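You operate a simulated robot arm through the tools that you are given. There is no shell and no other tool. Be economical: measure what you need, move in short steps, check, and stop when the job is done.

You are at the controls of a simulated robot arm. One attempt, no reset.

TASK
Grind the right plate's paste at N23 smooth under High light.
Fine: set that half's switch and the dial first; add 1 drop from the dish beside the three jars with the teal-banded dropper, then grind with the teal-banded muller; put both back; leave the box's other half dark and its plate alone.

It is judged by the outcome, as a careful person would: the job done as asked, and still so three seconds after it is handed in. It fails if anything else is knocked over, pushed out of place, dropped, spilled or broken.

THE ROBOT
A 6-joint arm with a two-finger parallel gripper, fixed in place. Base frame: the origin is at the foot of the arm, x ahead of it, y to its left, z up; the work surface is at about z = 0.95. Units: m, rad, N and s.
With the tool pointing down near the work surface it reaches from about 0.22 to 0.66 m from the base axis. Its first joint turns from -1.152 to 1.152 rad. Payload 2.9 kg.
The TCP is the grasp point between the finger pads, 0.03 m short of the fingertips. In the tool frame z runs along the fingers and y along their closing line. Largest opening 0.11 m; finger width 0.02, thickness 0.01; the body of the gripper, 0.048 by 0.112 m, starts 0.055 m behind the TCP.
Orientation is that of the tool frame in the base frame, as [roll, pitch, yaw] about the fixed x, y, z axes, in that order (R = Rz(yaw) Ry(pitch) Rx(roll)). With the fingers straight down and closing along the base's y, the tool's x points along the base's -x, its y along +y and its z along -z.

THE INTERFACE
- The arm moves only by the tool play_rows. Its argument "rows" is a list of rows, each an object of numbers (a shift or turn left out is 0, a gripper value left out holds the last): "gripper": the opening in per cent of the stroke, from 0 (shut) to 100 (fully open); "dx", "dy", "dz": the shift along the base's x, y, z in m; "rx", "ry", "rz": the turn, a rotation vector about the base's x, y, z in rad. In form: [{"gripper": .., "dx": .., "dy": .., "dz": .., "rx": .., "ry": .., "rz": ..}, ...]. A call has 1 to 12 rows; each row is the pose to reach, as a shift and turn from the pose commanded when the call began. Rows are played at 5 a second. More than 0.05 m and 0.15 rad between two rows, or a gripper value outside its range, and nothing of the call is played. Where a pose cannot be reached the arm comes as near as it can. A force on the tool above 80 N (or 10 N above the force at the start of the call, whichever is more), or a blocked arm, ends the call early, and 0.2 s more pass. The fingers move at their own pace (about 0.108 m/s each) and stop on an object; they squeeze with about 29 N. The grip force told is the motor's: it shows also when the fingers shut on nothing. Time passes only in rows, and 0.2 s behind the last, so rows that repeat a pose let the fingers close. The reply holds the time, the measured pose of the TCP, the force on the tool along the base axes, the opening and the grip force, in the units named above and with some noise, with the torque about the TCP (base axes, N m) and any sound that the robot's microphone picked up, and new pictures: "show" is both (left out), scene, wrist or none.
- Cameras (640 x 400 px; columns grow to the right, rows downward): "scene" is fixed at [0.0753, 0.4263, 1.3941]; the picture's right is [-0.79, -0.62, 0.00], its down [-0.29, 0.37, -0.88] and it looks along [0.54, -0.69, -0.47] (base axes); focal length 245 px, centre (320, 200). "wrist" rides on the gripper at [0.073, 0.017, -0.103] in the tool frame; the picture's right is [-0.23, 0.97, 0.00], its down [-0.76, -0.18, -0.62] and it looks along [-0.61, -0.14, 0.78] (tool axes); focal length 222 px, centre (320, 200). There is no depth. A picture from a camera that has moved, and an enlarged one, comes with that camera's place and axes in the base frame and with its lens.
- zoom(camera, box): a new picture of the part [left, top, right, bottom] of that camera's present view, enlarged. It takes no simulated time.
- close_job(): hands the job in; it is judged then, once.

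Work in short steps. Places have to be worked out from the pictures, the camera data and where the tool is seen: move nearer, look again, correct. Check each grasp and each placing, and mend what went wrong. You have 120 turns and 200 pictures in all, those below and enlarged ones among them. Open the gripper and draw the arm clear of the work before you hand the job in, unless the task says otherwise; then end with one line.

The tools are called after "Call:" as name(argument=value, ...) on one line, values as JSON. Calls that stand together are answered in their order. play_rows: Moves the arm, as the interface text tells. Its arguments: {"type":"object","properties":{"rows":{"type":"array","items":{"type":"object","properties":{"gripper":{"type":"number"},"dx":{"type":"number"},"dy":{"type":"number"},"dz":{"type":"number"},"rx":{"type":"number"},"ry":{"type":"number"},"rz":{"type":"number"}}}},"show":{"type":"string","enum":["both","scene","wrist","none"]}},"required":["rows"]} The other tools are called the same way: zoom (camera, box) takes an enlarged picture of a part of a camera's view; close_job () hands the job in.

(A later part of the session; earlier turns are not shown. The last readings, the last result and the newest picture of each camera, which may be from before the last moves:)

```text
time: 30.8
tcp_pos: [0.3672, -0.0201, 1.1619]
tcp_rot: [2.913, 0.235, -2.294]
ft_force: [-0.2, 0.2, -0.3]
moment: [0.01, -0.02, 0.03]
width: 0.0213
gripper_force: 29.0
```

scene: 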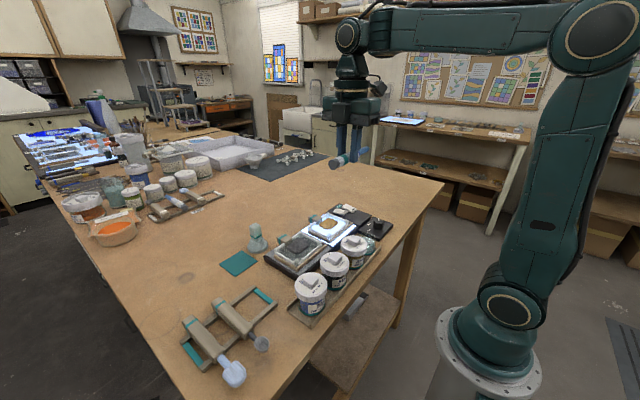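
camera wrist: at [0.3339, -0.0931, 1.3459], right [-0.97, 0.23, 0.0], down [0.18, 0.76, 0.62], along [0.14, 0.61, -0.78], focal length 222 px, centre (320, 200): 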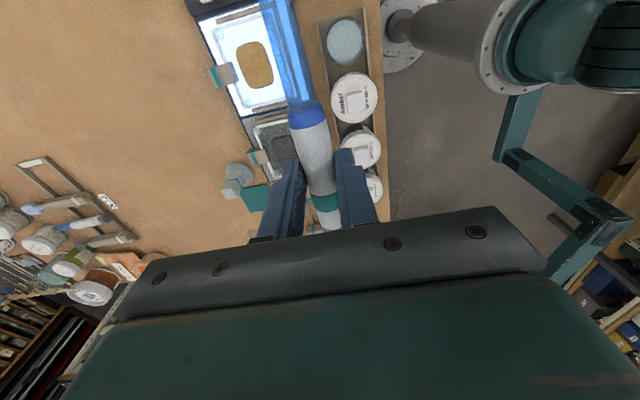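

Sideways tilt works here at the lower height. Undo, restore the +90° yaw at this height, and retry the tilt.

Call:
play_rows(rows=[{"rx": -0.14}, {"rx": -0.28}, {"rx": -0.32}], show="none")

Call:
play_rows(rows=[{"rz": 0.14, "dz": -0.005}, {"rz": 0.28, "dz": -0.01}, {"rz": 0.42, "dz": -0.015}, {"rz": 0.56, "dz": -0.02}, {"rz": 0.7, "dz": -0.02}], show="none")

Call:
play_rows(rows=[{"rx": 0.12}, {"rx": 0.24}, {"rx": 0.36}, {"rx": 0.48}, {"rx": 0.6}])

```text
time: 31.6
tcp_pos: [0.3688, -0.0193, 1.1604]
tcp_rot: [3.125, -0.01, -2.269]
ft_force: [-0.6, 0.0, -1.3]
moment: [-0.03, -0.02, -0.01]
width: 0.0212
gripper_force: 29.1
```

```text
time: 32.8
tcp_pos: [0.369, -0.0205, 1.1411]
tcp_rot: [3.121, -0.009, -1.567]
ft_force: [0.3, 0.6, -0.7]
moment: [-0.02, 0.01, -0.01]
width: 0.0211
gripper_force: 28.9
```

```text
time: 34.0
tcp_pos: [0.3691, -0.0212, 1.1401]
tcp_rot: [3.123, 0.595, -1.572]
ft_force: [0.9, -1.2, -0.6]
moment: [0.0, -0.01, -0.01]
width: 0.021
gripper_force: 28.6
camera wrist: at [0.354, -0.1393, 1.1854], right [-0.97, 0.18, 0.14], down [0.19, 0.28, 0.94], along [0.13, 0.94, -0.31], focal length 222 px, centre (320, 200)
```

scene: 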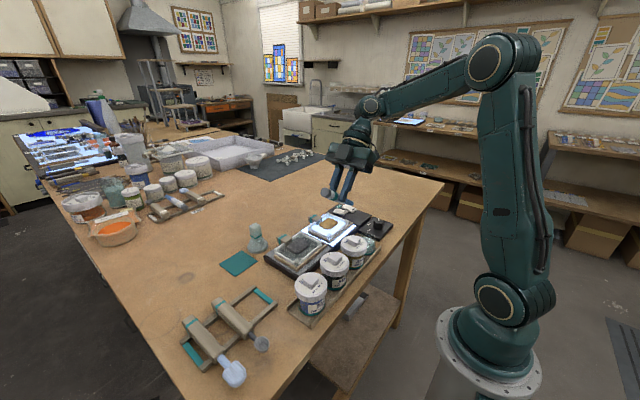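
wrist: 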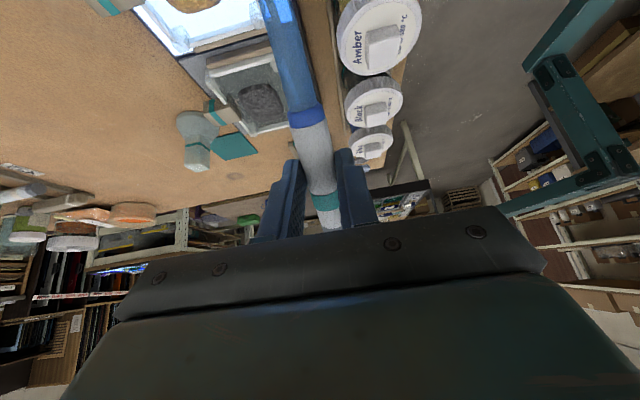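

It works. Continue the tilt to ~65°.

Call:
play_rows(rows=[{"rx": 0.13}, {"rx": 0.26}, {"rx": 0.39}, {"rx": 0.535}, {"rx": 0.535}])

Call:
zoom(camera="scene", box=[290, 120, 410, 260])

```text
time: 35.2
tcp_pos: [0.3494, 0.0254, 1.073]
tcp_rot: [3.129, 1.127, -1.57]
ft_force: [0.5, -0.9, -0.5]
moment: [-0.01, 0.0, -0.03]
width: 0.0211
gripper_force: 29.2
out of reach, approached as far as the arm can: row 2, 3, 4, 5
camera wrist: at [0.3344, -0.0995, 1.0526], right [-0.97, 0.08, 0.21], down [0.19, -0.23, 0.95], along [0.13, 0.97, 0.21], focal length 222 px, centre (320, 200)
```

scene: 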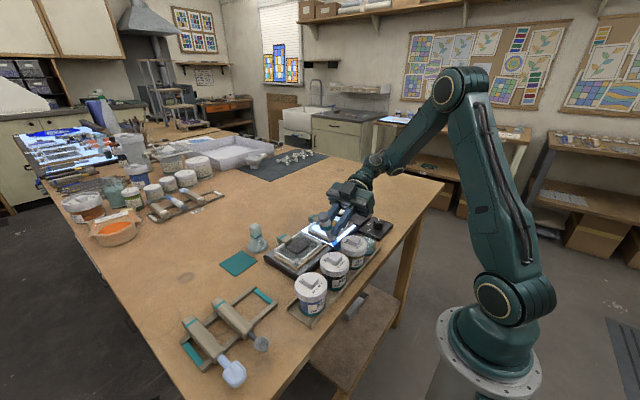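
wrist: 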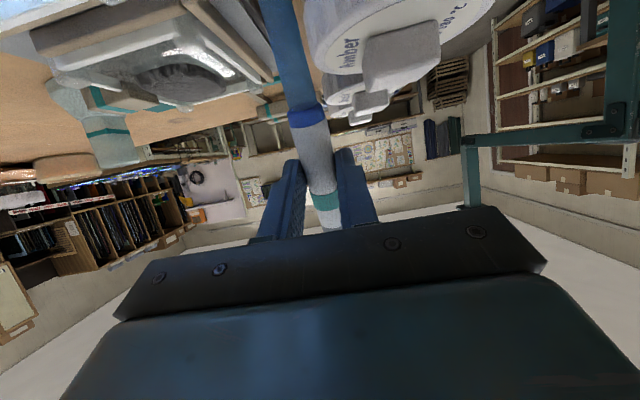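

```text
2.86 times, centred on (350, 190) of scene
camera zoom: at [0.0753, 0.4263, 1.3941], right [-0.79, -0.62, 0.0], down [-0.29, 0.37, -0.88], along [0.54, -0.69, -0.47], focal length 699 px, centre (234, 229)
```

zoom: 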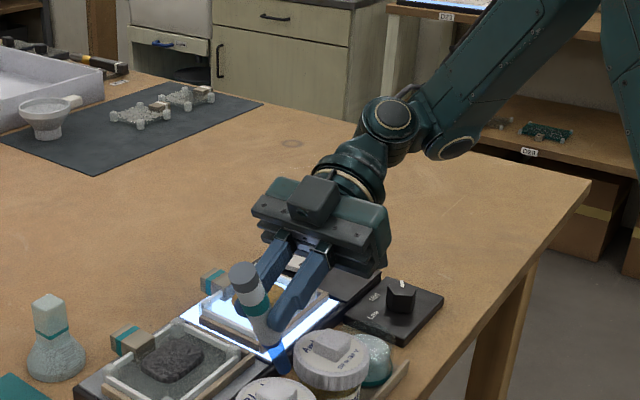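

The arm drifted lower; I check the tip's clearance from plate and jar.

Call:
zoom(camera="scene", box=[315, 205, 385, 260])

```text
7.27 times, centred on (350, 232) of scene
camera zoom: at [0.0753, 0.4263, 1.3941], right [-0.79, -0.62, 0.0], down [-0.29, 0.37, -0.88], along [0.54, -0.69, -0.47], focal length 1779 px, centre (102, -36)
```

zoom: 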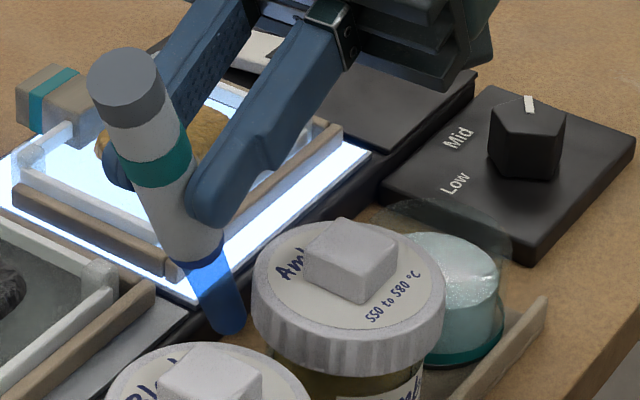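

Tip is just above the gap, nothing touched. A better approach is tilting toward (+x,−y) so fingers point away from the jars. First raise and undo the tilt.

Call:
play_rows(rows=[{"rx": -0.11, "dz": 0.014}, {"rx": -0.22, "dz": 0.028}, {"rx": -0.34, "dz": 0.042}, {"rx": -0.46, "dz": 0.056}, {"rx": -0.58, "dz": 0.07}, {"rx": -0.7, "dz": 0.085}, {"rx": -0.83, "dz": 0.1}, {"rx": -0.96, "dz": 0.11}, {"rx": -1.1, "dz": 0.11}, {"rx": -1.127, "dz": 0.11}], show="scene")

```text
time: 37.4
tcp_pos: [0.3486, 0.025, 1.1845]
tcp_rot: [3.121, -0.001, -1.571]
ft_force: [0.1, 0.3, -0.9]
moment: [-0.01, 0.03, 0.02]
width: 0.0213
gripper_force: 28.9
```

scene: 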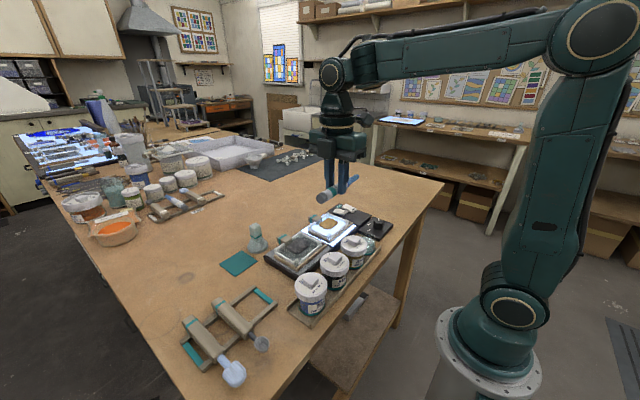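

Now yaw back −135° (to −45° from neutral) at this height.

Call:
play_rows(rows=[{"rz": -0.14, "dy": -0.01}, {"rz": -0.28, "dy": -0.02}, {"rz": -0.42, "dy": -0.03}, {"rz": -0.56, "dy": -0.04}, {"rz": -0.7, "dy": -0.05}, {"rz": -0.84, "dy": -0.06}, {"rz": -0.98, "dy": -0.07}, {"rz": -1.12, "dy": -0.08}, {"rz": -1.26, "dy": -0.085}, {"rz": -1.4, "dy": -0.085}, {"rz": -1.54, "dy": -0.085}, {"rz": -1.58, "dy": -0.085}], show="none")

Call:
play_rows(rows=[{"rz": -0.13}, {"rz": -0.26}, {"rz": -0.39}, {"rz": -0.52}, {"rz": -0.65}, {"rz": -0.776}, {"rz": -0.776}], show="none")

```text
time: 40.0
tcp_pos: [0.3488, -0.0597, 1.1834]
tcp_rot: [3.124, 0.001, 3.13]
ft_force: [0.4, -0.3, 0.2]
moment: [-0.01, -0.01, 0.04]
width: 0.0211
gripper_force: 28.6
```

```text
time: 41.6
tcp_pos: [0.3489, -0.0596, 1.1821]
tcp_rot: [3.123, 0.001, 2.356]
ft_force: [0.2, 0.8, -0.8]
moment: [-0.03, 0.01, 0.03]
width: 0.0211
gripper_force: 28.8
```

Tilt 55° toward (+x,−y).

Call:
play_rows(rows=[{"rx": -0.097, "ry": -0.097}, {"rx": -0.194, "ry": -0.194}, {"rx": -0.291, "ry": -0.291}, {"rx": -0.388, "ry": -0.388}, {"rx": -0.485, "ry": -0.485}, {"rx": -0.582, "ry": -0.582}, {"rx": -0.679, "ry": -0.679}, {"rx": -0.679, "ry": -0.679}], show="scene")

Call:
zoom(camera="scene", box=[280, 120, 420, 270])

```text
time: 43.4
tcp_pos: [0.3493, -0.0593, 1.1837]
tcp_rot: [3.125, 0.962, 2.358]
ft_force: [-0.4, -0.3, -0.8]
moment: [-0.02, 0.02, 0.0]
width: 0.0211
gripper_force: 29.6
```

scene: 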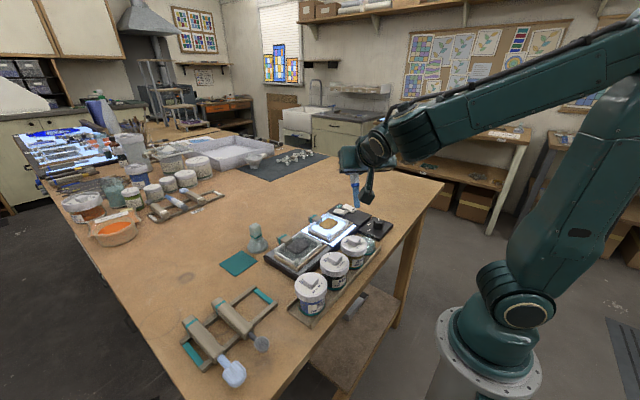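

```text
2.67 times, centred on (350, 195) of scene
camera zoom: at [0.0753, 0.4263, 1.3941], right [-0.79, -0.62, 0.0], down [-0.29, 0.37, -0.88], along [0.54, -0.69, -0.47], focal length 652 px, centre (240, 213)
```

zoom: 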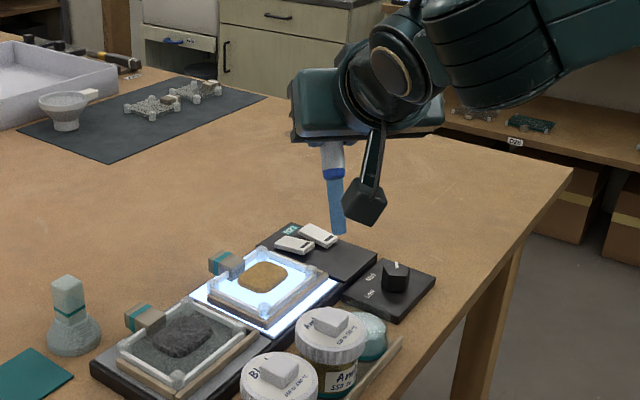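

Tilt works and the tip matches my model exactly. Add 8° more tilt and bring the tip to ~2 cm above the dish rim at (0.304,−0.066).

Call:
play_rows(rows=[{"rx": -0.05, "ry": -0.05, "dx": -0.01, "dy": -0.01}, {"rx": -0.099, "ry": -0.099, "dx": -0.027, "dy": -0.0245, "dz": -0.02}, {"rx": -0.099, "ry": -0.099, "dx": -0.027, "dy": -0.0245, "dz": -0.05}, {"rx": -0.099, "ry": -0.099, "dx": -0.027, "dy": -0.0245, "dz": -0.068}, {"rx": -0.099, "ry": -0.099, "dx": -0.027, "dy": -0.0245, "dz": -0.068}], show="wrist")

Call:
zoom(camera="scene", box=[330, 190, 410, 270])

```text
time: 44.6
tcp_pos: [0.3328, -0.0836, 1.1243]
tcp_rot: [3.126, 1.101, 2.357]
ft_force: [-0.9, 0.4, -0.9]
moment: [0.02, 0.0, 0.02]
width: 0.0213
gripper_force: 29.1
out of reach, approached as far as the arm can: row 4, 5
camera wrist: at [0.2555, 0.0161, 1.1067], right [0.75, 0.63, 0.21], down [-0.28, 0.01, 0.96], along [0.6, -0.78, 0.18], focal length 222 px, centre (320, 200)
```

wrist: 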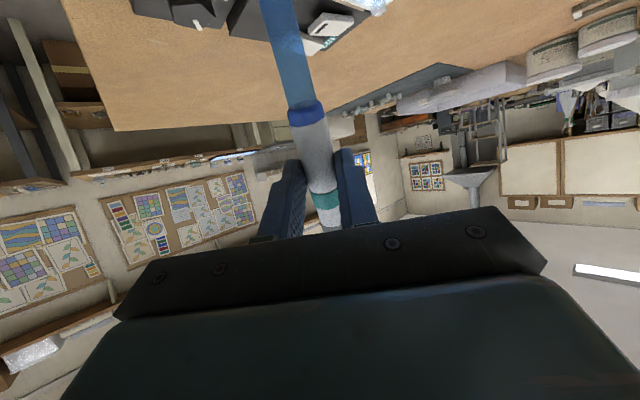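

```text
5.00 times, centred on (370, 230) of scene
camera zoom: at [0.0753, 0.4263, 1.3941], right [-0.79, -0.62, 0.0], down [-0.29, 0.37, -0.88], along [0.54, -0.69, -0.47], focal length 1223 px, centre (70, 50)
```

zoom: 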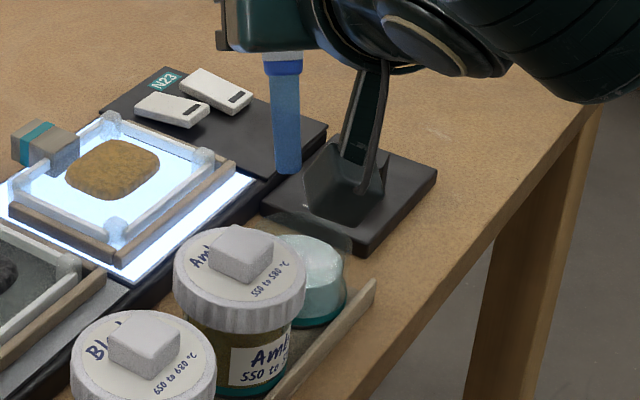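

That pose was at the inner reach limit. I ease the tilt to 55° and yaw a bit more (−50°), which moves the wrist outward.

Call:
play_rows(rows=[{"rx": 0.099, "ry": 0.099}, {"rx": 0.099, "ry": 0.099, "rz": -0.087, "dx": -0.005, "dy": -0.011, "dz": -0.01}, {"rx": 0.099, "ry": 0.099, "rz": -0.087, "dx": -0.005, "dy": -0.011, "dz": -0.018}, {"rx": 0.099, "ry": 0.099, "rz": -0.087, "dx": -0.005, "dy": -0.011, "dz": -0.018}], show="none")

Call:
zoom(camera="scene", box=[330, 190, 410, 270])

```text
time: 45.6
tcp_pos: [0.3274, -0.0928, 1.1069]
tcp_rot: [3.133, 0.96, 2.279]
ft_force: [0.0, -0.5, -1.2]
moment: [0.03, 0.02, 0.02]
width: 0.0211
gripper_force: 29.0
```

```text
5.00 times, centred on (370, 230) of scene
camera zoom: at [0.0753, 0.4263, 1.3941], right [-0.79, -0.62, 0.0], down [-0.29, 0.37, -0.88], along [0.54, -0.69, -0.47], focal length 1223 px, centre (70, 50)
```

zoom: 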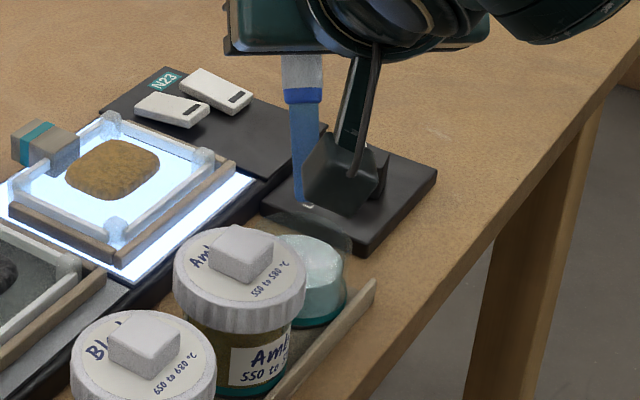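

Tip is right above the dish centre (≈0.303,−0.064,1.02). Lower 36 mm in steps and check.

Call:
play_rows(rows=[{"dz": -0.012, "dx": 0.0005, "dy": -0.001}, {"dz": -0.024, "dx": 0.0005, "dy": -0.001}, {"dz": -0.036, "dx": 0.0005, "dy": -0.001}, {"dz": -0.036, "dx": 0.0005, "dy": -0.001}], show="none")

Call:
zoom(camera="scene", box=[335, 210, 405, 270])

```text
time: 46.6
tcp_pos: [0.3326, -0.0929, 1.0696]
tcp_rot: [3.137, 0.959, 2.28]
ft_force: [-0.2, -0.6, -1.2]
moment: [0.03, 0.0, 0.02]
width: 0.021
gripper_force: 28.3
out of reach, approached as far as the arm can: row 3, 4
```

```text
6.67 times, centred on (370, 240) of scene
camera zoom: at [0.0753, 0.4263, 1.3941], right [-0.79, -0.62, 0.0], down [-0.29, 0.37, -0.88], along [0.54, -0.69, -0.47], focal length 1631 px, centre (-13, -67)
```

zoom: 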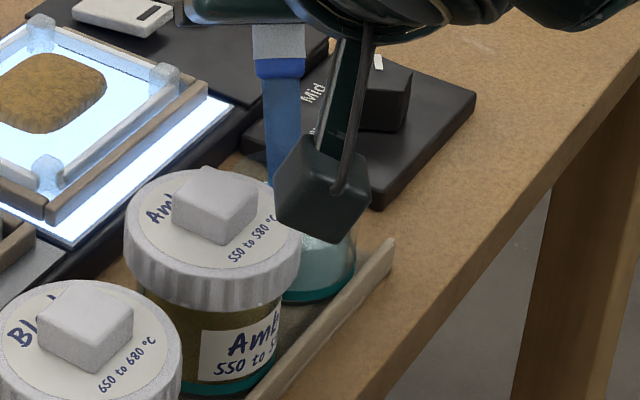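

Inner limit again. Raise a bit, ease to 50° tilt with slightly more yaw (−57°) keeping the tip over the dish.

Call:
play_rows(rows=[{"dz": 0.02}, {"dz": 0.02, "rx": 0.036, "ry": 0.024, "rz": -0.066, "dx": -0.002, "dy": -0.005}, {"dz": 0.02, "rx": 0.073, "ry": 0.047, "rz": -0.133, "dx": -0.004, "dy": -0.01}, {"dz": 0.005, "rx": 0.073, "ry": 0.047, "rz": -0.133, "dx": -0.004, "dy": -0.01}, {"dz": 0.005, "rx": 0.073, "ry": 0.047, "rz": -0.133, "dx": -0.004, "dy": -0.01}], show="wrist")

Call:
zoom(camera="scene", box=[335, 210, 405, 270])

```text
time: 47.8
tcp_pos: [0.328, -0.1021, 1.0761]
tcp_rot: [3.127, 0.872, 2.138]
ft_force: [0.2, -0.2, -0.1]
moment: [0.02, 0.01, 0.03]
width: 0.0212
gripper_force: 29.0
camera wrist: at [0.2735, 0.0107, 1.0868], right [0.89, 0.41, 0.18], down [-0.15, -0.11, 0.98], along [0.42, -0.9, -0.04], focal length 222 px, centre (320, 200)
```

wrist: 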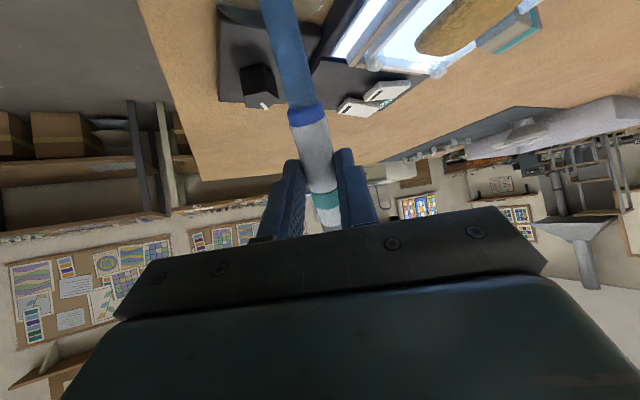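

```text
6.67 times, centred on (370, 240) of scene
camera zoom: at [0.0753, 0.4263, 1.3941], right [-0.79, -0.62, 0.0], down [-0.29, 0.37, -0.88], along [0.54, -0.69, -0.47], focal length 1631 px, centre (-13, -67)
```

zoom: 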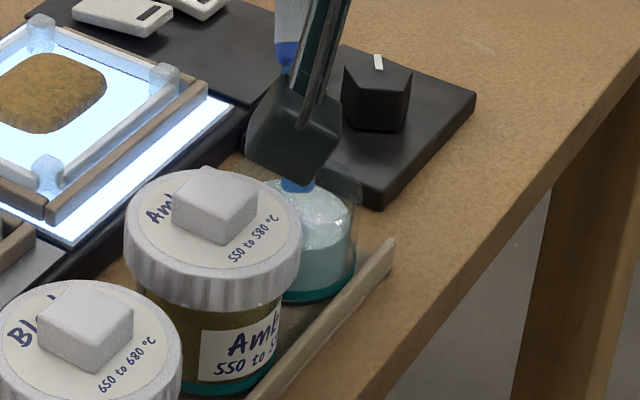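

Tip is visible entering above the cup centre. Lower 20 mm more into the liquid.

Call:
play_rows(rows=[{"dz": -0.006}, {"dz": -0.012}, {"dz": -0.017}, {"dz": -0.02}, {"dz": -0.02}], show="none")

Call:
zoom(camera="scene", box=[345, 210, 405, 265])

```text
time: 49.0
tcp_pos: [0.3267, -0.1044, 1.0557]
tcp_rot: [3.125, 0.871, 2.138]
ft_force: [-0.7, 1.6, -0.1]
moment: [0.02, 0.05, 0.01]
width: 0.0212
gripper_force: 29.2
```

```text
7.27 times, centred on (375, 238) of scene
camera zoom: at [0.0753, 0.4263, 1.3941], right [-0.79, -0.62, 0.0], down [-0.29, 0.37, -0.88], along [0.54, -0.69, -0.47], focal length 1779 px, centre (-80, -73)
```

zoom: 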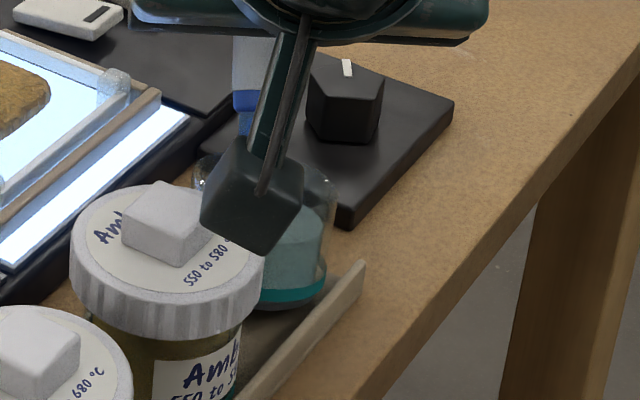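

Slight side force (rim contact likely). Shift 4 mm toward +y, dip slightly, hold, then raise to look at the tip.

Call:
play_rows(rows=[{"dy": 0.004, "dx": -0.001}, {"dy": 0.005, "dx": -0.001, "dz": -0.003}, {"dy": 0.005, "dx": -0.001, "dz": -0.003}, {"dy": 0.005, "dx": -0.001, "dz": -0.003}, {"dy": 0.005, "dx": -0.001, "dz": -0.003}], show="none")

Call:
zoom(camera="scene", box=[345, 210, 405, 265])

Call:
play_rows(rows=[{"dz": 0.01}, {"dz": 0.025}, {"dz": 0.04}, {"dz": 0.055}, {"dz": 0.065}, {"dz": 0.065}], show="none")

Call:
zoom(camera="scene", box=[335, 190, 405, 255])

```text
time: 50.2
tcp_pos: [0.3281, -0.099, 1.0533]
tcp_rot: [3.127, 0.872, 2.139]
ft_force: [0.4, 1.1, -0.5]
moment: [0.03, 0.0, 0.02]
width: 0.0216
gripper_force: 28.9
```

```text
7.27 times, centred on (375, 238) of scene
camera zoom: at [0.0753, 0.4263, 1.3941], right [-0.79, -0.62, 0.0], down [-0.29, 0.37, -0.88], along [0.54, -0.69, -0.47], focal length 1779 px, centre (-80, -73)
```

zoom: 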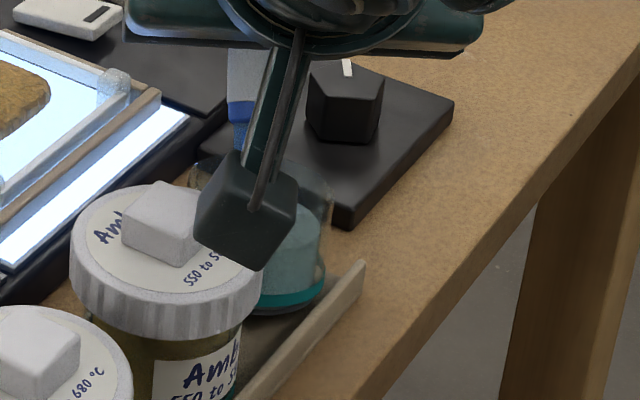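

```text
time: 51.6
tcp_pos: [0.3263, -0.0979, 1.1189]
tcp_rot: [3.125, 0.873, 2.139]
ft_force: [0.7, 0.1, -1.0]
moment: [0.01, -0.01, -0.06]
width: 0.0213
gripper_force: 29.2
```

```text
6.15 times, centred on (370, 222) of scene
camera zoom: at [0.0753, 0.4263, 1.3941], right [-0.79, -0.62, 0.0], down [-0.29, 0.37, -0.88], along [0.54, -0.69, -0.47], focal length 1506 px, centre (12, 62)
```

zoom: 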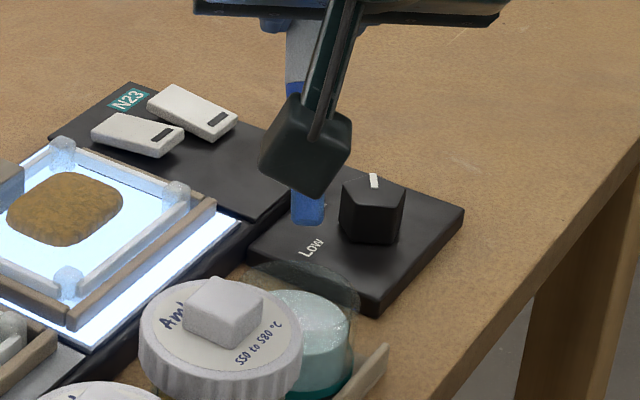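

The dish hasn't moved. Inspect the tip and liquid closely.

Call:
zoom(camera="scene", box=[358, 208, 382, 230])

Call:
zoom(camera="scene", box=[355, 228, 385, 256])

```text
16.00 times, centred on (370, 219) of scene
camera zoom: at [0.0753, 0.4263, 1.3941], right [-0.79, -0.62, 0.0], down [-0.29, 0.37, -0.88], along [0.54, -0.69, -0.47], focal length 3914 px, centre (-480, -104)
```

zoom: 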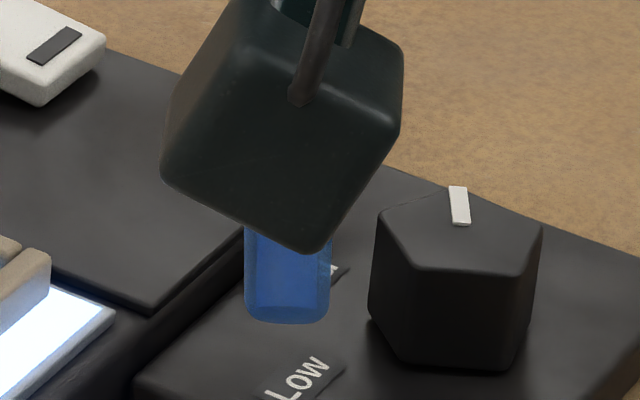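

```text
14.29 times, centred on (370, 242) of scene
camera zoom: at [0.0753, 0.4263, 1.3941], right [-0.79, -0.62, 0.0], down [-0.29, 0.37, -0.88], along [0.54, -0.69, -0.47], focal length 3495 px, centre (-394, -400)
```

zoom: 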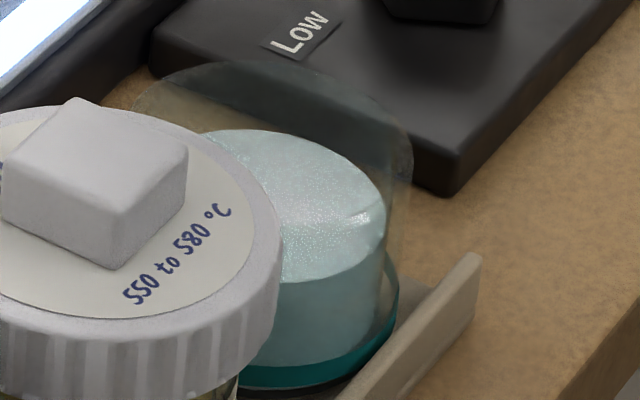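

The tip now holds a deep-blue column: loaded. Move over the amber paste at (0.433,−0.069), tip ≈3.5 cm above.

Call:
play_rows(rows=[{"dx": 0.03, "dy": -0.002}, {"dx": 0.065, "dy": -0.004}, {"dx": 0.1, "dy": -0.007}, {"dx": 0.13, "dy": -0.009}, {"dx": 0.13, "dy": -0.009}], show="wrist")

Call:
zoom(camera="scene", box=[295, 180, 375, 250])

```text
time: 52.8
tcp_pos: [0.4578, -0.1057, 1.1181]
tcp_rot: [3.126, 0.873, 2.14]
ft_force: [0.1, -0.8, -0.4]
moment: [0.0, 0.04, 0.01]
width: 0.0211
gripper_force: 29.5
camera wrist: at [0.4031, 0.0075, 1.1289], right [0.89, 0.41, 0.18], down [-0.15, -0.11, 0.98], along [0.42, -0.9, -0.04], focal length 222 px, centre (320, 200)
```

wrist: 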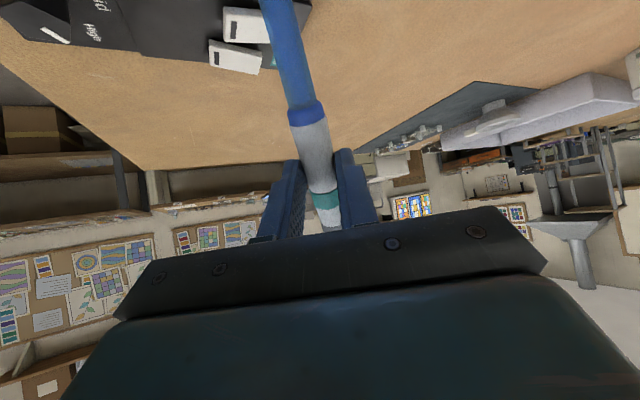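

```text
5.71 times, centred on (335, 215) of scene
camera zoom: at [0.0753, 0.4263, 1.3941], right [-0.79, -0.62, 0.0], down [-0.29, 0.37, -0.88], along [0.54, -0.69, -0.47], focal length 1398 px, centre (234, 114)
```

zoom: 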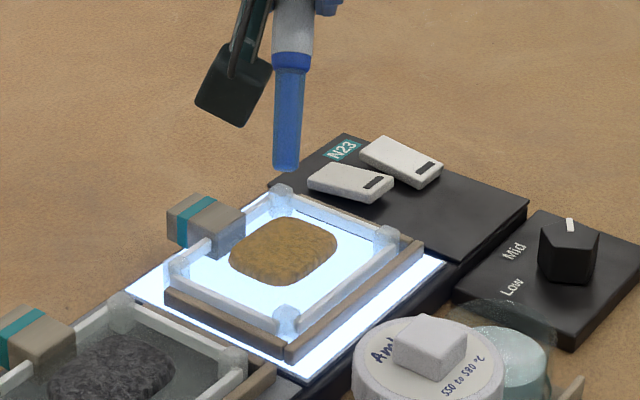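

Tip is aligned above the paste centre. Lower gradually toward ~1 cm above the paste.

Call:
play_rows(rows=[{"dz": -0.012}, {"dz": -0.024}, {"dz": -0.032}, {"dz": -0.032}, {"dz": -0.032}], show="none")

Call:
zoom(camera="scene", box=[305, 195, 365, 245])

```text
time: 54.0
tcp_pos: [0.4583, -0.108, 1.0866]
tcp_rot: [3.124, 0.872, 2.14]
ft_force: [-0.3, 1.2, -1.3]
moment: [0.0, -0.01, -0.01]
width: 0.0212
gripper_force: 28.8
```

```text
8.00 times, centred on (335, 220) of scene
camera zoom: at [0.0753, 0.4263, 1.3941], right [-0.79, -0.62, 0.0], down [-0.29, 0.37, -0.88], along [0.54, -0.69, -0.47], focal length 1957 px, centre (200, 40)
```

zoom: 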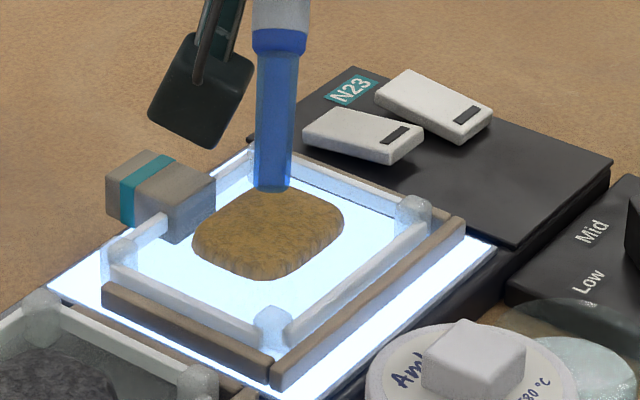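

Still ~1.5 cm above. Lower 8 mm and watch.

Call:
play_rows(rows=[{"dz": -0.008}, {"dz": -0.008}, {"dz": -0.008}], show="none")

Call:
zoom(camera="scene", box=[315, 200, 355, 235])

```text
time: 54.8
tcp_pos: [0.4573, -0.1073, 1.0779]
tcp_rot: [3.127, 0.872, 2.14]
ft_force: [0.1, 0.3, -1.3]
moment: [0.0, 0.03, -0.03]
width: 0.0214
gripper_force: 29.7
```

```text
11.43 times, centred on (335, 218) of scene
camera zoom: at [0.0753, 0.4263, 1.3941], right [-0.79, -0.62, 0.0], down [-0.29, 0.37, -0.88], along [0.54, -0.69, -0.47], focal length 2796 px, centre (149, 0)
```

zoom: 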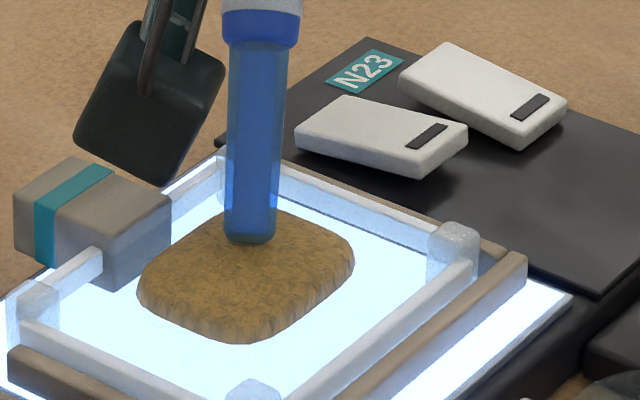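

Very near but no drop yet. Lower 5 mm to just touch.

Call:
play_rows(rows=[{"dz": -0.003}, {"dz": -0.005}, {"dz": -0.005}], show="none")

Call:
zoom(camera="scene", box=[315, 200, 355, 235])

```text
time: 55.6
tcp_pos: [0.4569, -0.107, 1.0752]
tcp_rot: [3.121, 0.88, 2.135]
ft_force: [0.7, -0.3, 15.3]
moment: [0.48, 0.33, 0.01]
width: 0.0213
gripper_force: 28.7
```

```text
11.43 times, centred on (335, 218) of scene
camera zoom: at [0.0751, 0.4264, 1.3941], right [-0.79, -0.62, 0.0], down [-0.29, 0.37, -0.88], along [0.54, -0.69, -0.47], focal length 2796 px, centre (149, 0)
```

zoom: 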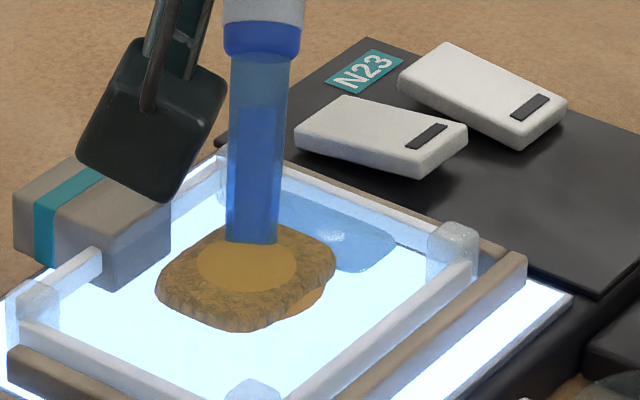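

A drop came out on contact (wet circle). Raise immediately and inspect.

Call:
play_rows(rows=[{"dz": 0.01}, {"dz": 0.03}, {"dz": 0.055}, {"dz": 0.08}, {"dz": 0.1}, {"dz": 0.1}], show="none")

Call:
zoom(camera="scene", box=[310, 195, 360, 240])

Call:
zoom(camera="scene", box=[300, 160, 380, 220])

```text
time: 57.0
tcp_pos: [0.457, -0.1078, 1.1737]
tcp_rot: [3.125, 0.872, 2.14]
ft_force: [0.2, -0.2, -1.3]
moment: [-0.01, 0.01, 0.0]
width: 0.0208
gripper_force: 29.2
```

```text
8.89 times, centred on (335, 218) of scene
camera zoom: at [0.0753, 0.4263, 1.3941], right [-0.79, -0.62, 0.0], down [-0.29, 0.37, -0.88], along [0.54, -0.69, -0.47], focal length 2175 px, centre (187, 44)
```

zoom: 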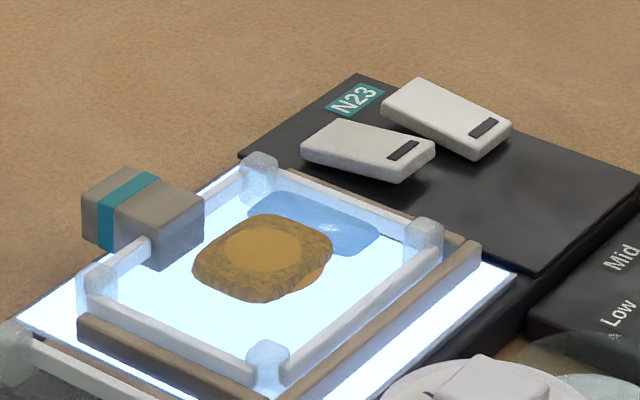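

```text
6.67 times, centred on (340, 190) of scene
camera zoom: at [0.0753, 0.4263, 1.3941], right [-0.79, -0.62, 0.0], down [-0.29, 0.37, -0.88], along [0.54, -0.69, -0.47], focal length 1631 px, centre (187, 267)
```

zoom: 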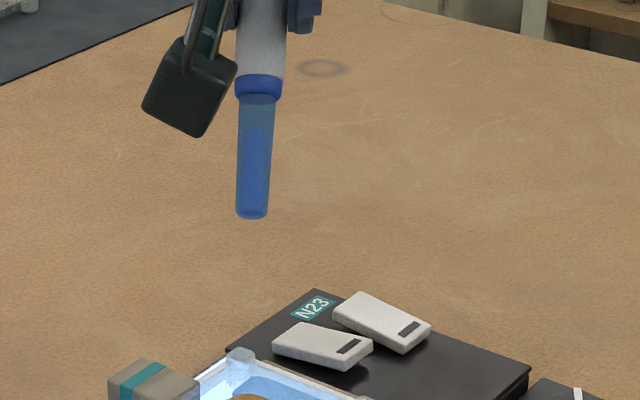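

One drop added (wet circle and thin film, column shortened). Now undo tilt and yaw at height, heading back to the rack.

Call:
play_rows(rows=[{"rx": 0.105, "ry": 0.067}, {"rx": 0.21, "ry": 0.134}, {"rx": 0.315, "ry": 0.202}, {"rx": 0.42, "ry": 0.269}, {"rx": 0.525, "ry": 0.336}, {"rx": 0.63, "ry": 0.403}, {"rx": 0.736, "ry": 0.471}, {"rx": 0.736, "ry": 0.471}], show="none")

Call:
play_rows(rows=[{"rz": 0.125, "dy": 0.04, "dx": -0.008}, {"rz": 0.25, "dy": 0.08, "dx": -0.016}, {"rz": 0.375, "dy": 0.12, "dx": -0.024}, {"rz": 0.5, "dy": 0.16, "dx": -0.032}, {"rz": 0.625, "dy": 0.2, "dx": -0.04}, {"rz": 0.75, "dy": 0.24, "dx": -0.048}, {"rz": 0.875, "dy": 0.28, "dx": -0.056}, {"rz": 1.002, "dy": 0.315, "dx": -0.062}, {"rz": 1.002, "dy": 0.342, "dx": -0.062}, {"rz": 1.002, "dy": 0.342, "dx": -0.062}])

```text
time: 58.8
tcp_pos: [0.4564, -0.1084, 1.1732]
tcp_rot: [3.128, -0.002, 2.138]
ft_force: [-0.2, -0.3, -1.2]
moment: [-0.01, 0.01, 0.03]
width: 0.0212
gripper_force: 29.0
```

```text
time: 61.0
tcp_pos: [0.3947, 0.2342, 1.1736]
tcp_rot: [3.125, 0.0, 3.14]
ft_force: [0.6, -0.2, -0.7]
moment: [-0.01, 0.0, -0.01]
width: 0.0213
gripper_force: 29.5
camera wrist: at [0.3218, 0.2487, 1.277], right [0.23, 0.97, 0.01], down [0.76, -0.19, 0.62], along [0.61, -0.13, -0.78], focal length 222 px, centre (320, 200)
```

scene: 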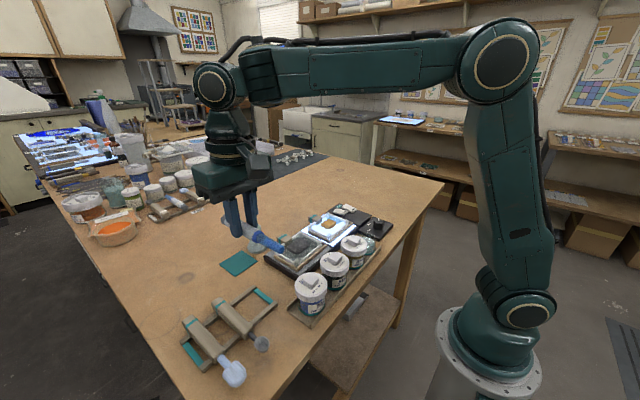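
wrist: 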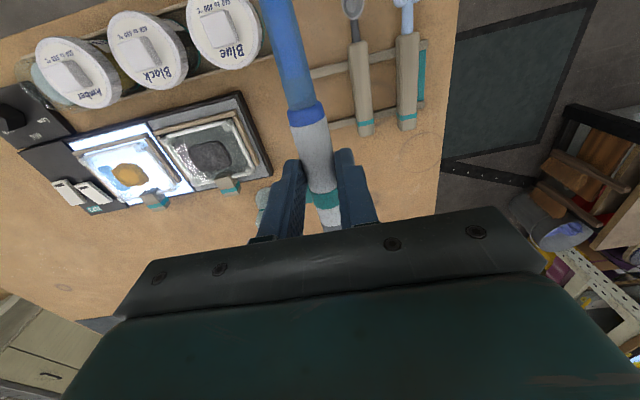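

Dropper pose in hand is unchanged from pickup. Lower above the rack slot and check alignment.

Call:
play_rows(rows=[{"rx": -0.016, "dy": 0.0008, "dz": -0.04}, {"rx": -0.016, "dy": 0.0008, "dz": -0.08}, {"rx": -0.016, "dy": 0.0008, "dz": -0.12}, {"rx": -0.016, "dy": 0.0008, "dz": -0.15}, {"rx": -0.016, "dy": 0.0008, "dz": -0.165}, {"rx": -0.016, "dy": 0.0008, "dz": -0.165}], show="wrist")

Call:
zoom(camera="scene", box=[215, 255, 315, 330])

```text
time: 62.4
tcp_pos: [0.3947, 0.2351, 1.0075]
tcp_rot: [-3.14, 0.001, 3.142]
ft_force: [-0.2, 0.0, -1.0]
moment: [0.03, -0.02, -0.01]
width: 0.0214
gripper_force: 29.0
camera wrist: at [0.3231, 0.252, 1.1107], right [0.23, 0.97, 0.0], down [0.76, -0.18, 0.62], along [0.61, -0.14, -0.78], focal length 222 px, centre (320, 200)
```

wrist: 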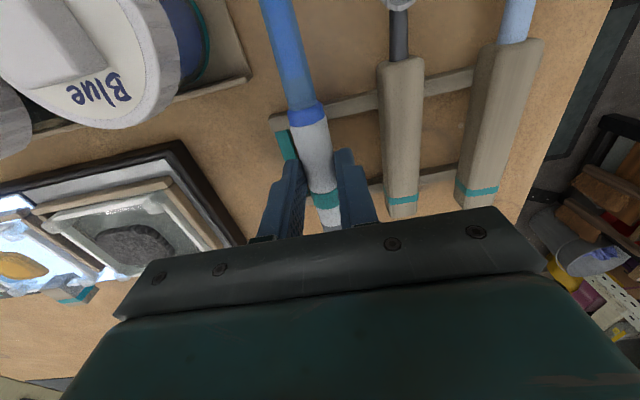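

```text
5.33 times, centred on (265, 292) of scene
camera zoom: at [0.0753, 0.4263, 1.3941], right [-0.79, -0.62, 0.0], down [-0.29, 0.37, -0.88], along [0.54, -0.69, -0.47], focal length 1305 px, centre (613, -293)
```

zoom: 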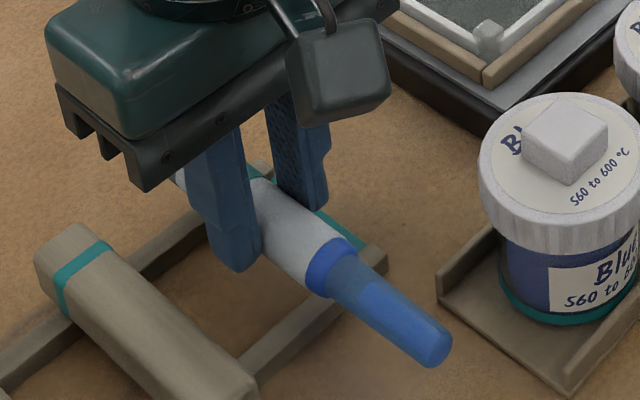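

Aligned. Lower 15 mm to the pickup height, then open.

Call:
play_rows(rows=[{"dz": -0.007}, {"dz": -0.012}, {"dz": -0.0148}, {"dz": -0.0148}, {"dz": -0.0148, "gripper": 25}, {"dz": -0.0148, "gripper": 40}, {"dz": -0.0148, "gripper": 40}, {"dz": 0.02}, {"dz": 0.06}, {"dz": 0.1}, {"dz": 0.14}, {"dz": 0.14}], show="wrist")

Call:
zoom(camera="scene", box=[215, 265, 315, 340])

```text
time: 65.0
tcp_pos: [0.3969, 0.2326, 1.1497]
tcp_rot: [-3.14, 0.0, -3.14]
ft_force: [0.4, 0.5, 0.1]
moment: [-0.03, 0.02, 0.02]
width: 0.0437
gripper_force: 0.0
camera wrist: at [0.3245, 0.25, 1.2525], right [0.23, 0.97, 0.0], down [0.76, -0.18, 0.62], along [0.61, -0.14, -0.78], focal length 222 px, centre (320, 200)
```

wrist: 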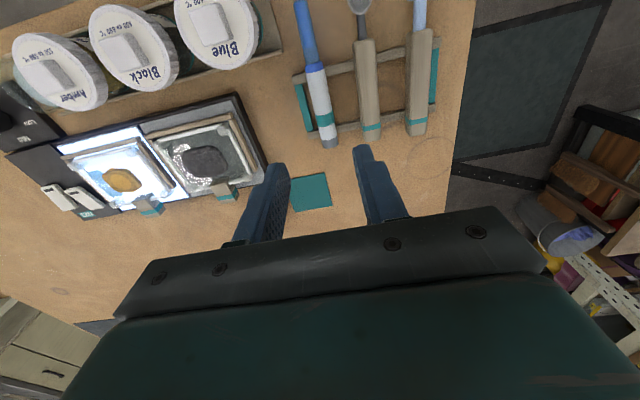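

```text
5.33 times, centred on (265, 302) of scene
camera zoom: at [0.0753, 0.4263, 1.3941], right [-0.79, -0.62, 0.0], down [-0.29, 0.37, -0.88], along [0.54, -0.69, -0.47], focal length 1305 px, centre (613, -347)
```

zoom: 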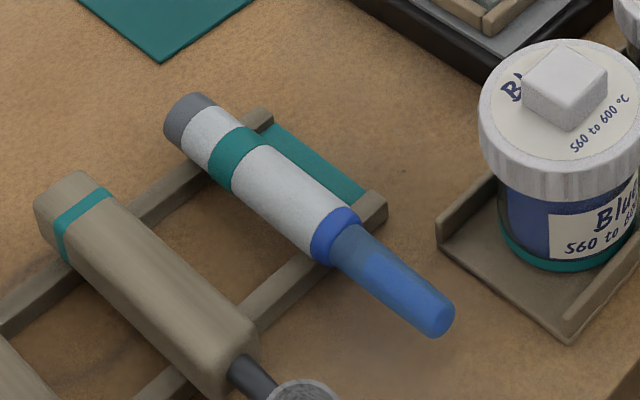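

Dropper is back as before. Now find the muller (≈(0.546,0.109), top ≈1.02). Shift for a wrist view of it.

Call:
play_rows(rows=[{"dy": -0.04, "dx": 0.005, "gripper": 80}, {"dy": -0.08, "dx": 0.01}, {"dy": -0.12, "dx": 0.02}, {"dy": -0.12, "dx": 0.02}], show="wrist")

Call:
zoom(camera="scene", box=[220, 210, 290, 270])

```text
time: 66.0
tcp_pos: [0.4153, 0.114, 1.1487]
tcp_rot: [-3.141, 0.001, 3.141]
ft_force: [0.0, -0.1, -0.3]
moment: [-0.03, 0.0, -0.01]
width: 0.088
gripper_force: 0.0
camera wrist: at [0.3441, 0.1301, 1.2523], right [0.23, 0.97, 0.0], down [0.76, -0.18, 0.62], along [0.61, -0.14, -0.78], focal length 222 px, centre (320, 200)
```

wrist: 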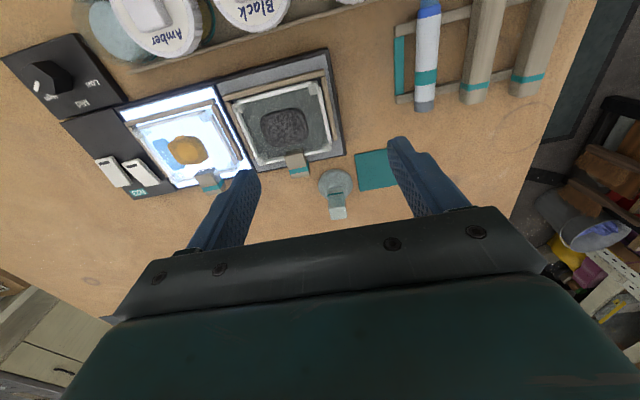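

```text
6.67 times, centred on (255, 240) of scene
camera zoom: at [0.0753, 0.4263, 1.3941], right [-0.79, -0.62, 0.0], down [-0.29, 0.37, -0.88], along [0.54, -0.69, -0.47], focal length 1631 px, centre (753, -67)
```

zoom: 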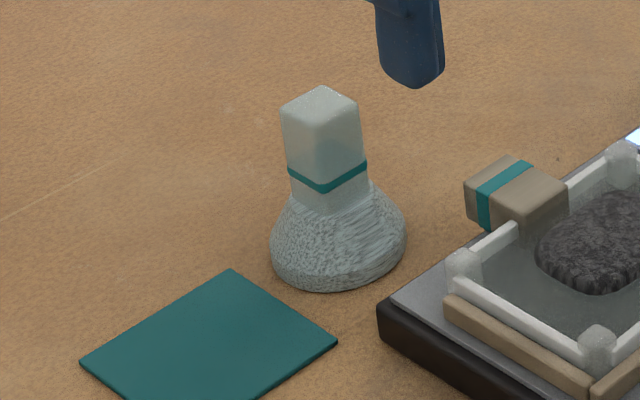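

Call:
zoom(camera="wrist", box=[290, 140, 400, 230])

Call:
zoom(camera="wrist", box=[120, 80, 250, 200])

```text
4.44 times, centred on (345, 185) of wrist
camera zoom: at [0.3441, 0.1301, 1.2523], right [0.23, 0.97, 0.0], down [0.76, -0.18, 0.62], along [0.61, -0.14, -0.78], focal length 987 px, centre (209, 267)
```

zoom: 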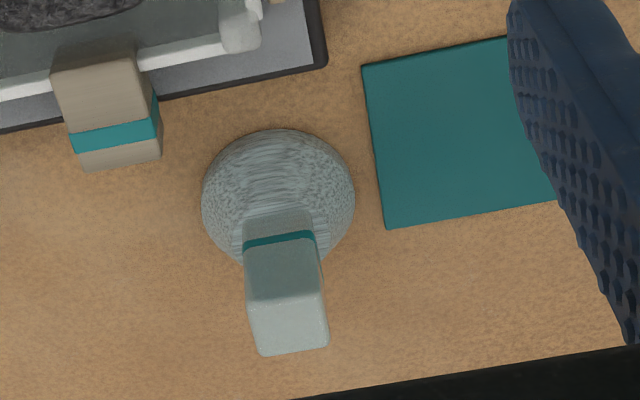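

```text
3.33 times, centred on (185, 140) of wrist
camera zoom: at [0.3441, 0.1301, 1.2523], right [0.23, 0.97, 0.0], down [0.76, -0.18, 0.62], along [0.61, -0.14, -0.78], focal length 740 px, centre (770, 400)
```

zoom: 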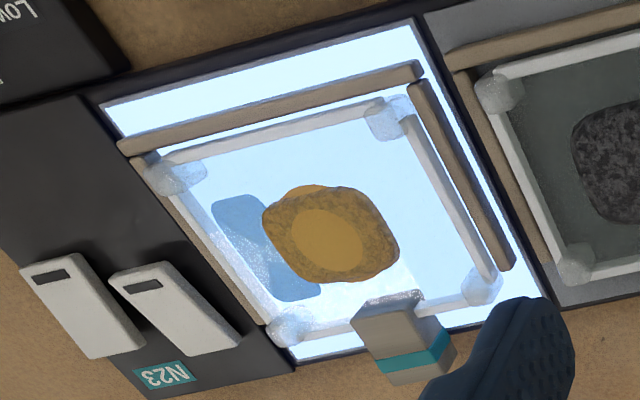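

Muller stands upright at ≈(0.546,0.108), top ≈1.028, handle ≈23 mm wide. Move above it, opening ~55 mm.

Call:
play_rows(rows=[{"gripper": 50, "dx": 0.04, "dy": -0.002}, {"dx": 0.08, "dy": -0.004}, {"dx": 0.1305, "dy": -0.006, "dz": -0.02}, {"dx": 0.1305, "dy": -0.006, "dz": -0.06}, {"dx": 0.1305, "dy": -0.006, "dz": -0.08}, {"dx": 0.1305, "dy": -0.006, "dz": -0.08}], show="wrist")

Call:
zoom(camera="scene", box=[210, 190, 300, 270])

```text
refused: row 3 steps farther than a row can; nothing moved
```

```text
5.00 times, centred on (255, 230) of scene
camera zoom: at [0.0753, 0.4263, 1.3941], right [-0.79, -0.62, 0.0], down [-0.29, 0.37, -0.88], along [0.54, -0.69, -0.47], focal length 1223 px, centre (645, 50)
```

zoom: 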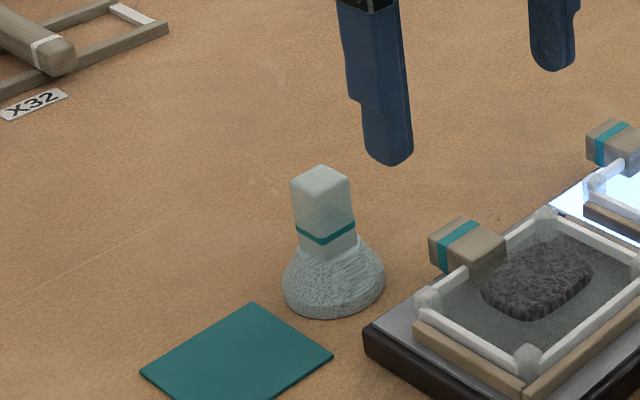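

Step too large; resend in smaller steps.

Call:
play_rows(rows=[{"gripper": 50, "dx": 0.04, "dy": -0.002}, {"dx": 0.08, "dy": -0.004}, {"dx": 0.115, "dy": -0.006}, {"dx": 0.1305, "dy": -0.006, "dz": -0.02}, {"dx": 0.1305, "dy": -0.006, "dz": -0.06}, {"dx": 0.1305, "dy": -0.006, "dz": -0.08}, {"dx": 0.1305, "dy": -0.006, "dz": -0.08}], show="wrist")

Call:
zoom(camera="scene", box=[210, 190, 300, 270])

```text
time: 67.6
tcp_pos: [0.5442, 0.1092, 1.0685]
tcp_rot: [-3.139, 0.0, -3.141]
ft_force: [-0.3, 0.2, 0.0]
moment: [-0.03, -0.01, 0.0]
width: 0.055
gripper_force: 0.1
camera wrist: at [0.4726, 0.126, 1.1717], right [0.23, 0.97, 0.0], down [0.76, -0.18, 0.62], along [0.61, -0.14, -0.78], focal length 222 px, centre (320, 200)
```

wrist: 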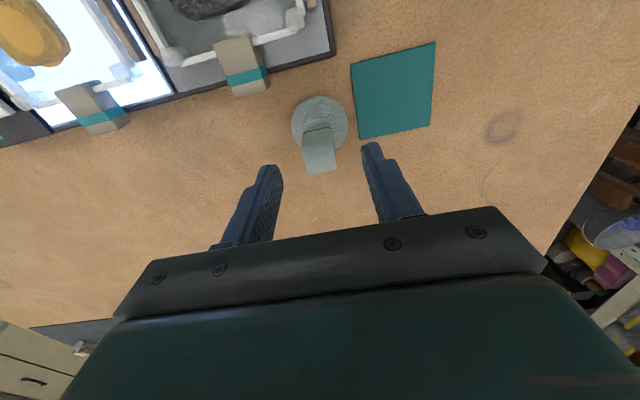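

```text
5.00 times, centred on (255, 230) of scene
camera zoom: at [0.0753, 0.4263, 1.3941], right [-0.79, -0.62, 0.0], down [-0.29, 0.37, -0.88], along [0.54, -0.69, -0.47], focal length 1223 px, centre (645, 50)
```

zoom: 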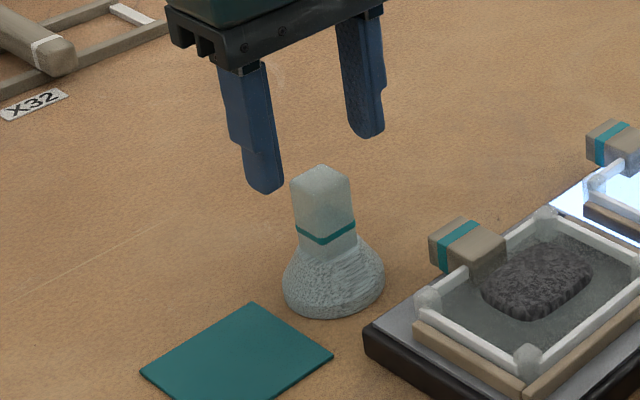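

Good alignment. Descend 50 mm and grip.

Call:
play_rows(rows=[{"dx": 0.002, "dz": -0.02}, {"dx": 0.002, "dz": -0.04}, {"dx": 0.002, "dz": -0.05}, {"dx": 0.002, "dz": -0.05}], show="none")

Call:
zoom(camera="scene", box=[210, 200, 300, 270])

```text
time: 68.6
tcp_pos: [0.5471, 0.1078, 1.018]
tcp_rot: [-3.139, -0.001, -3.141]
ft_force: [-0.7, 0.5, -0.4]
moment: [-0.01, 0.0, 0.01]
width: 0.0548
gripper_force: 0.1
```

```text
5.71 times, centred on (255, 235) of scene
camera zoom: at [0.0753, 0.4263, 1.3941], right [-0.79, -0.62, 0.0], down [-0.29, 0.37, -0.88], along [0.54, -0.69, -0.47], focal length 1398 px, centre (691, 0)
```

zoom: 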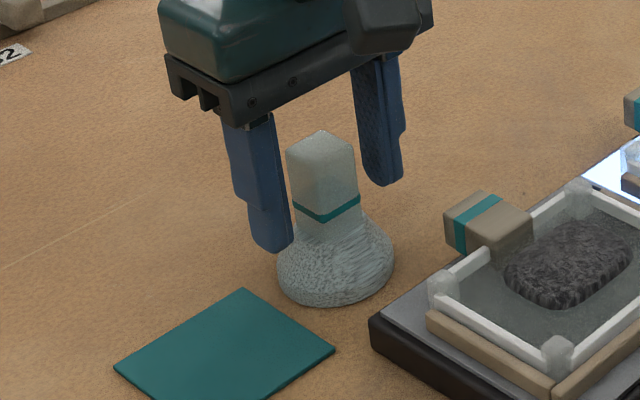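

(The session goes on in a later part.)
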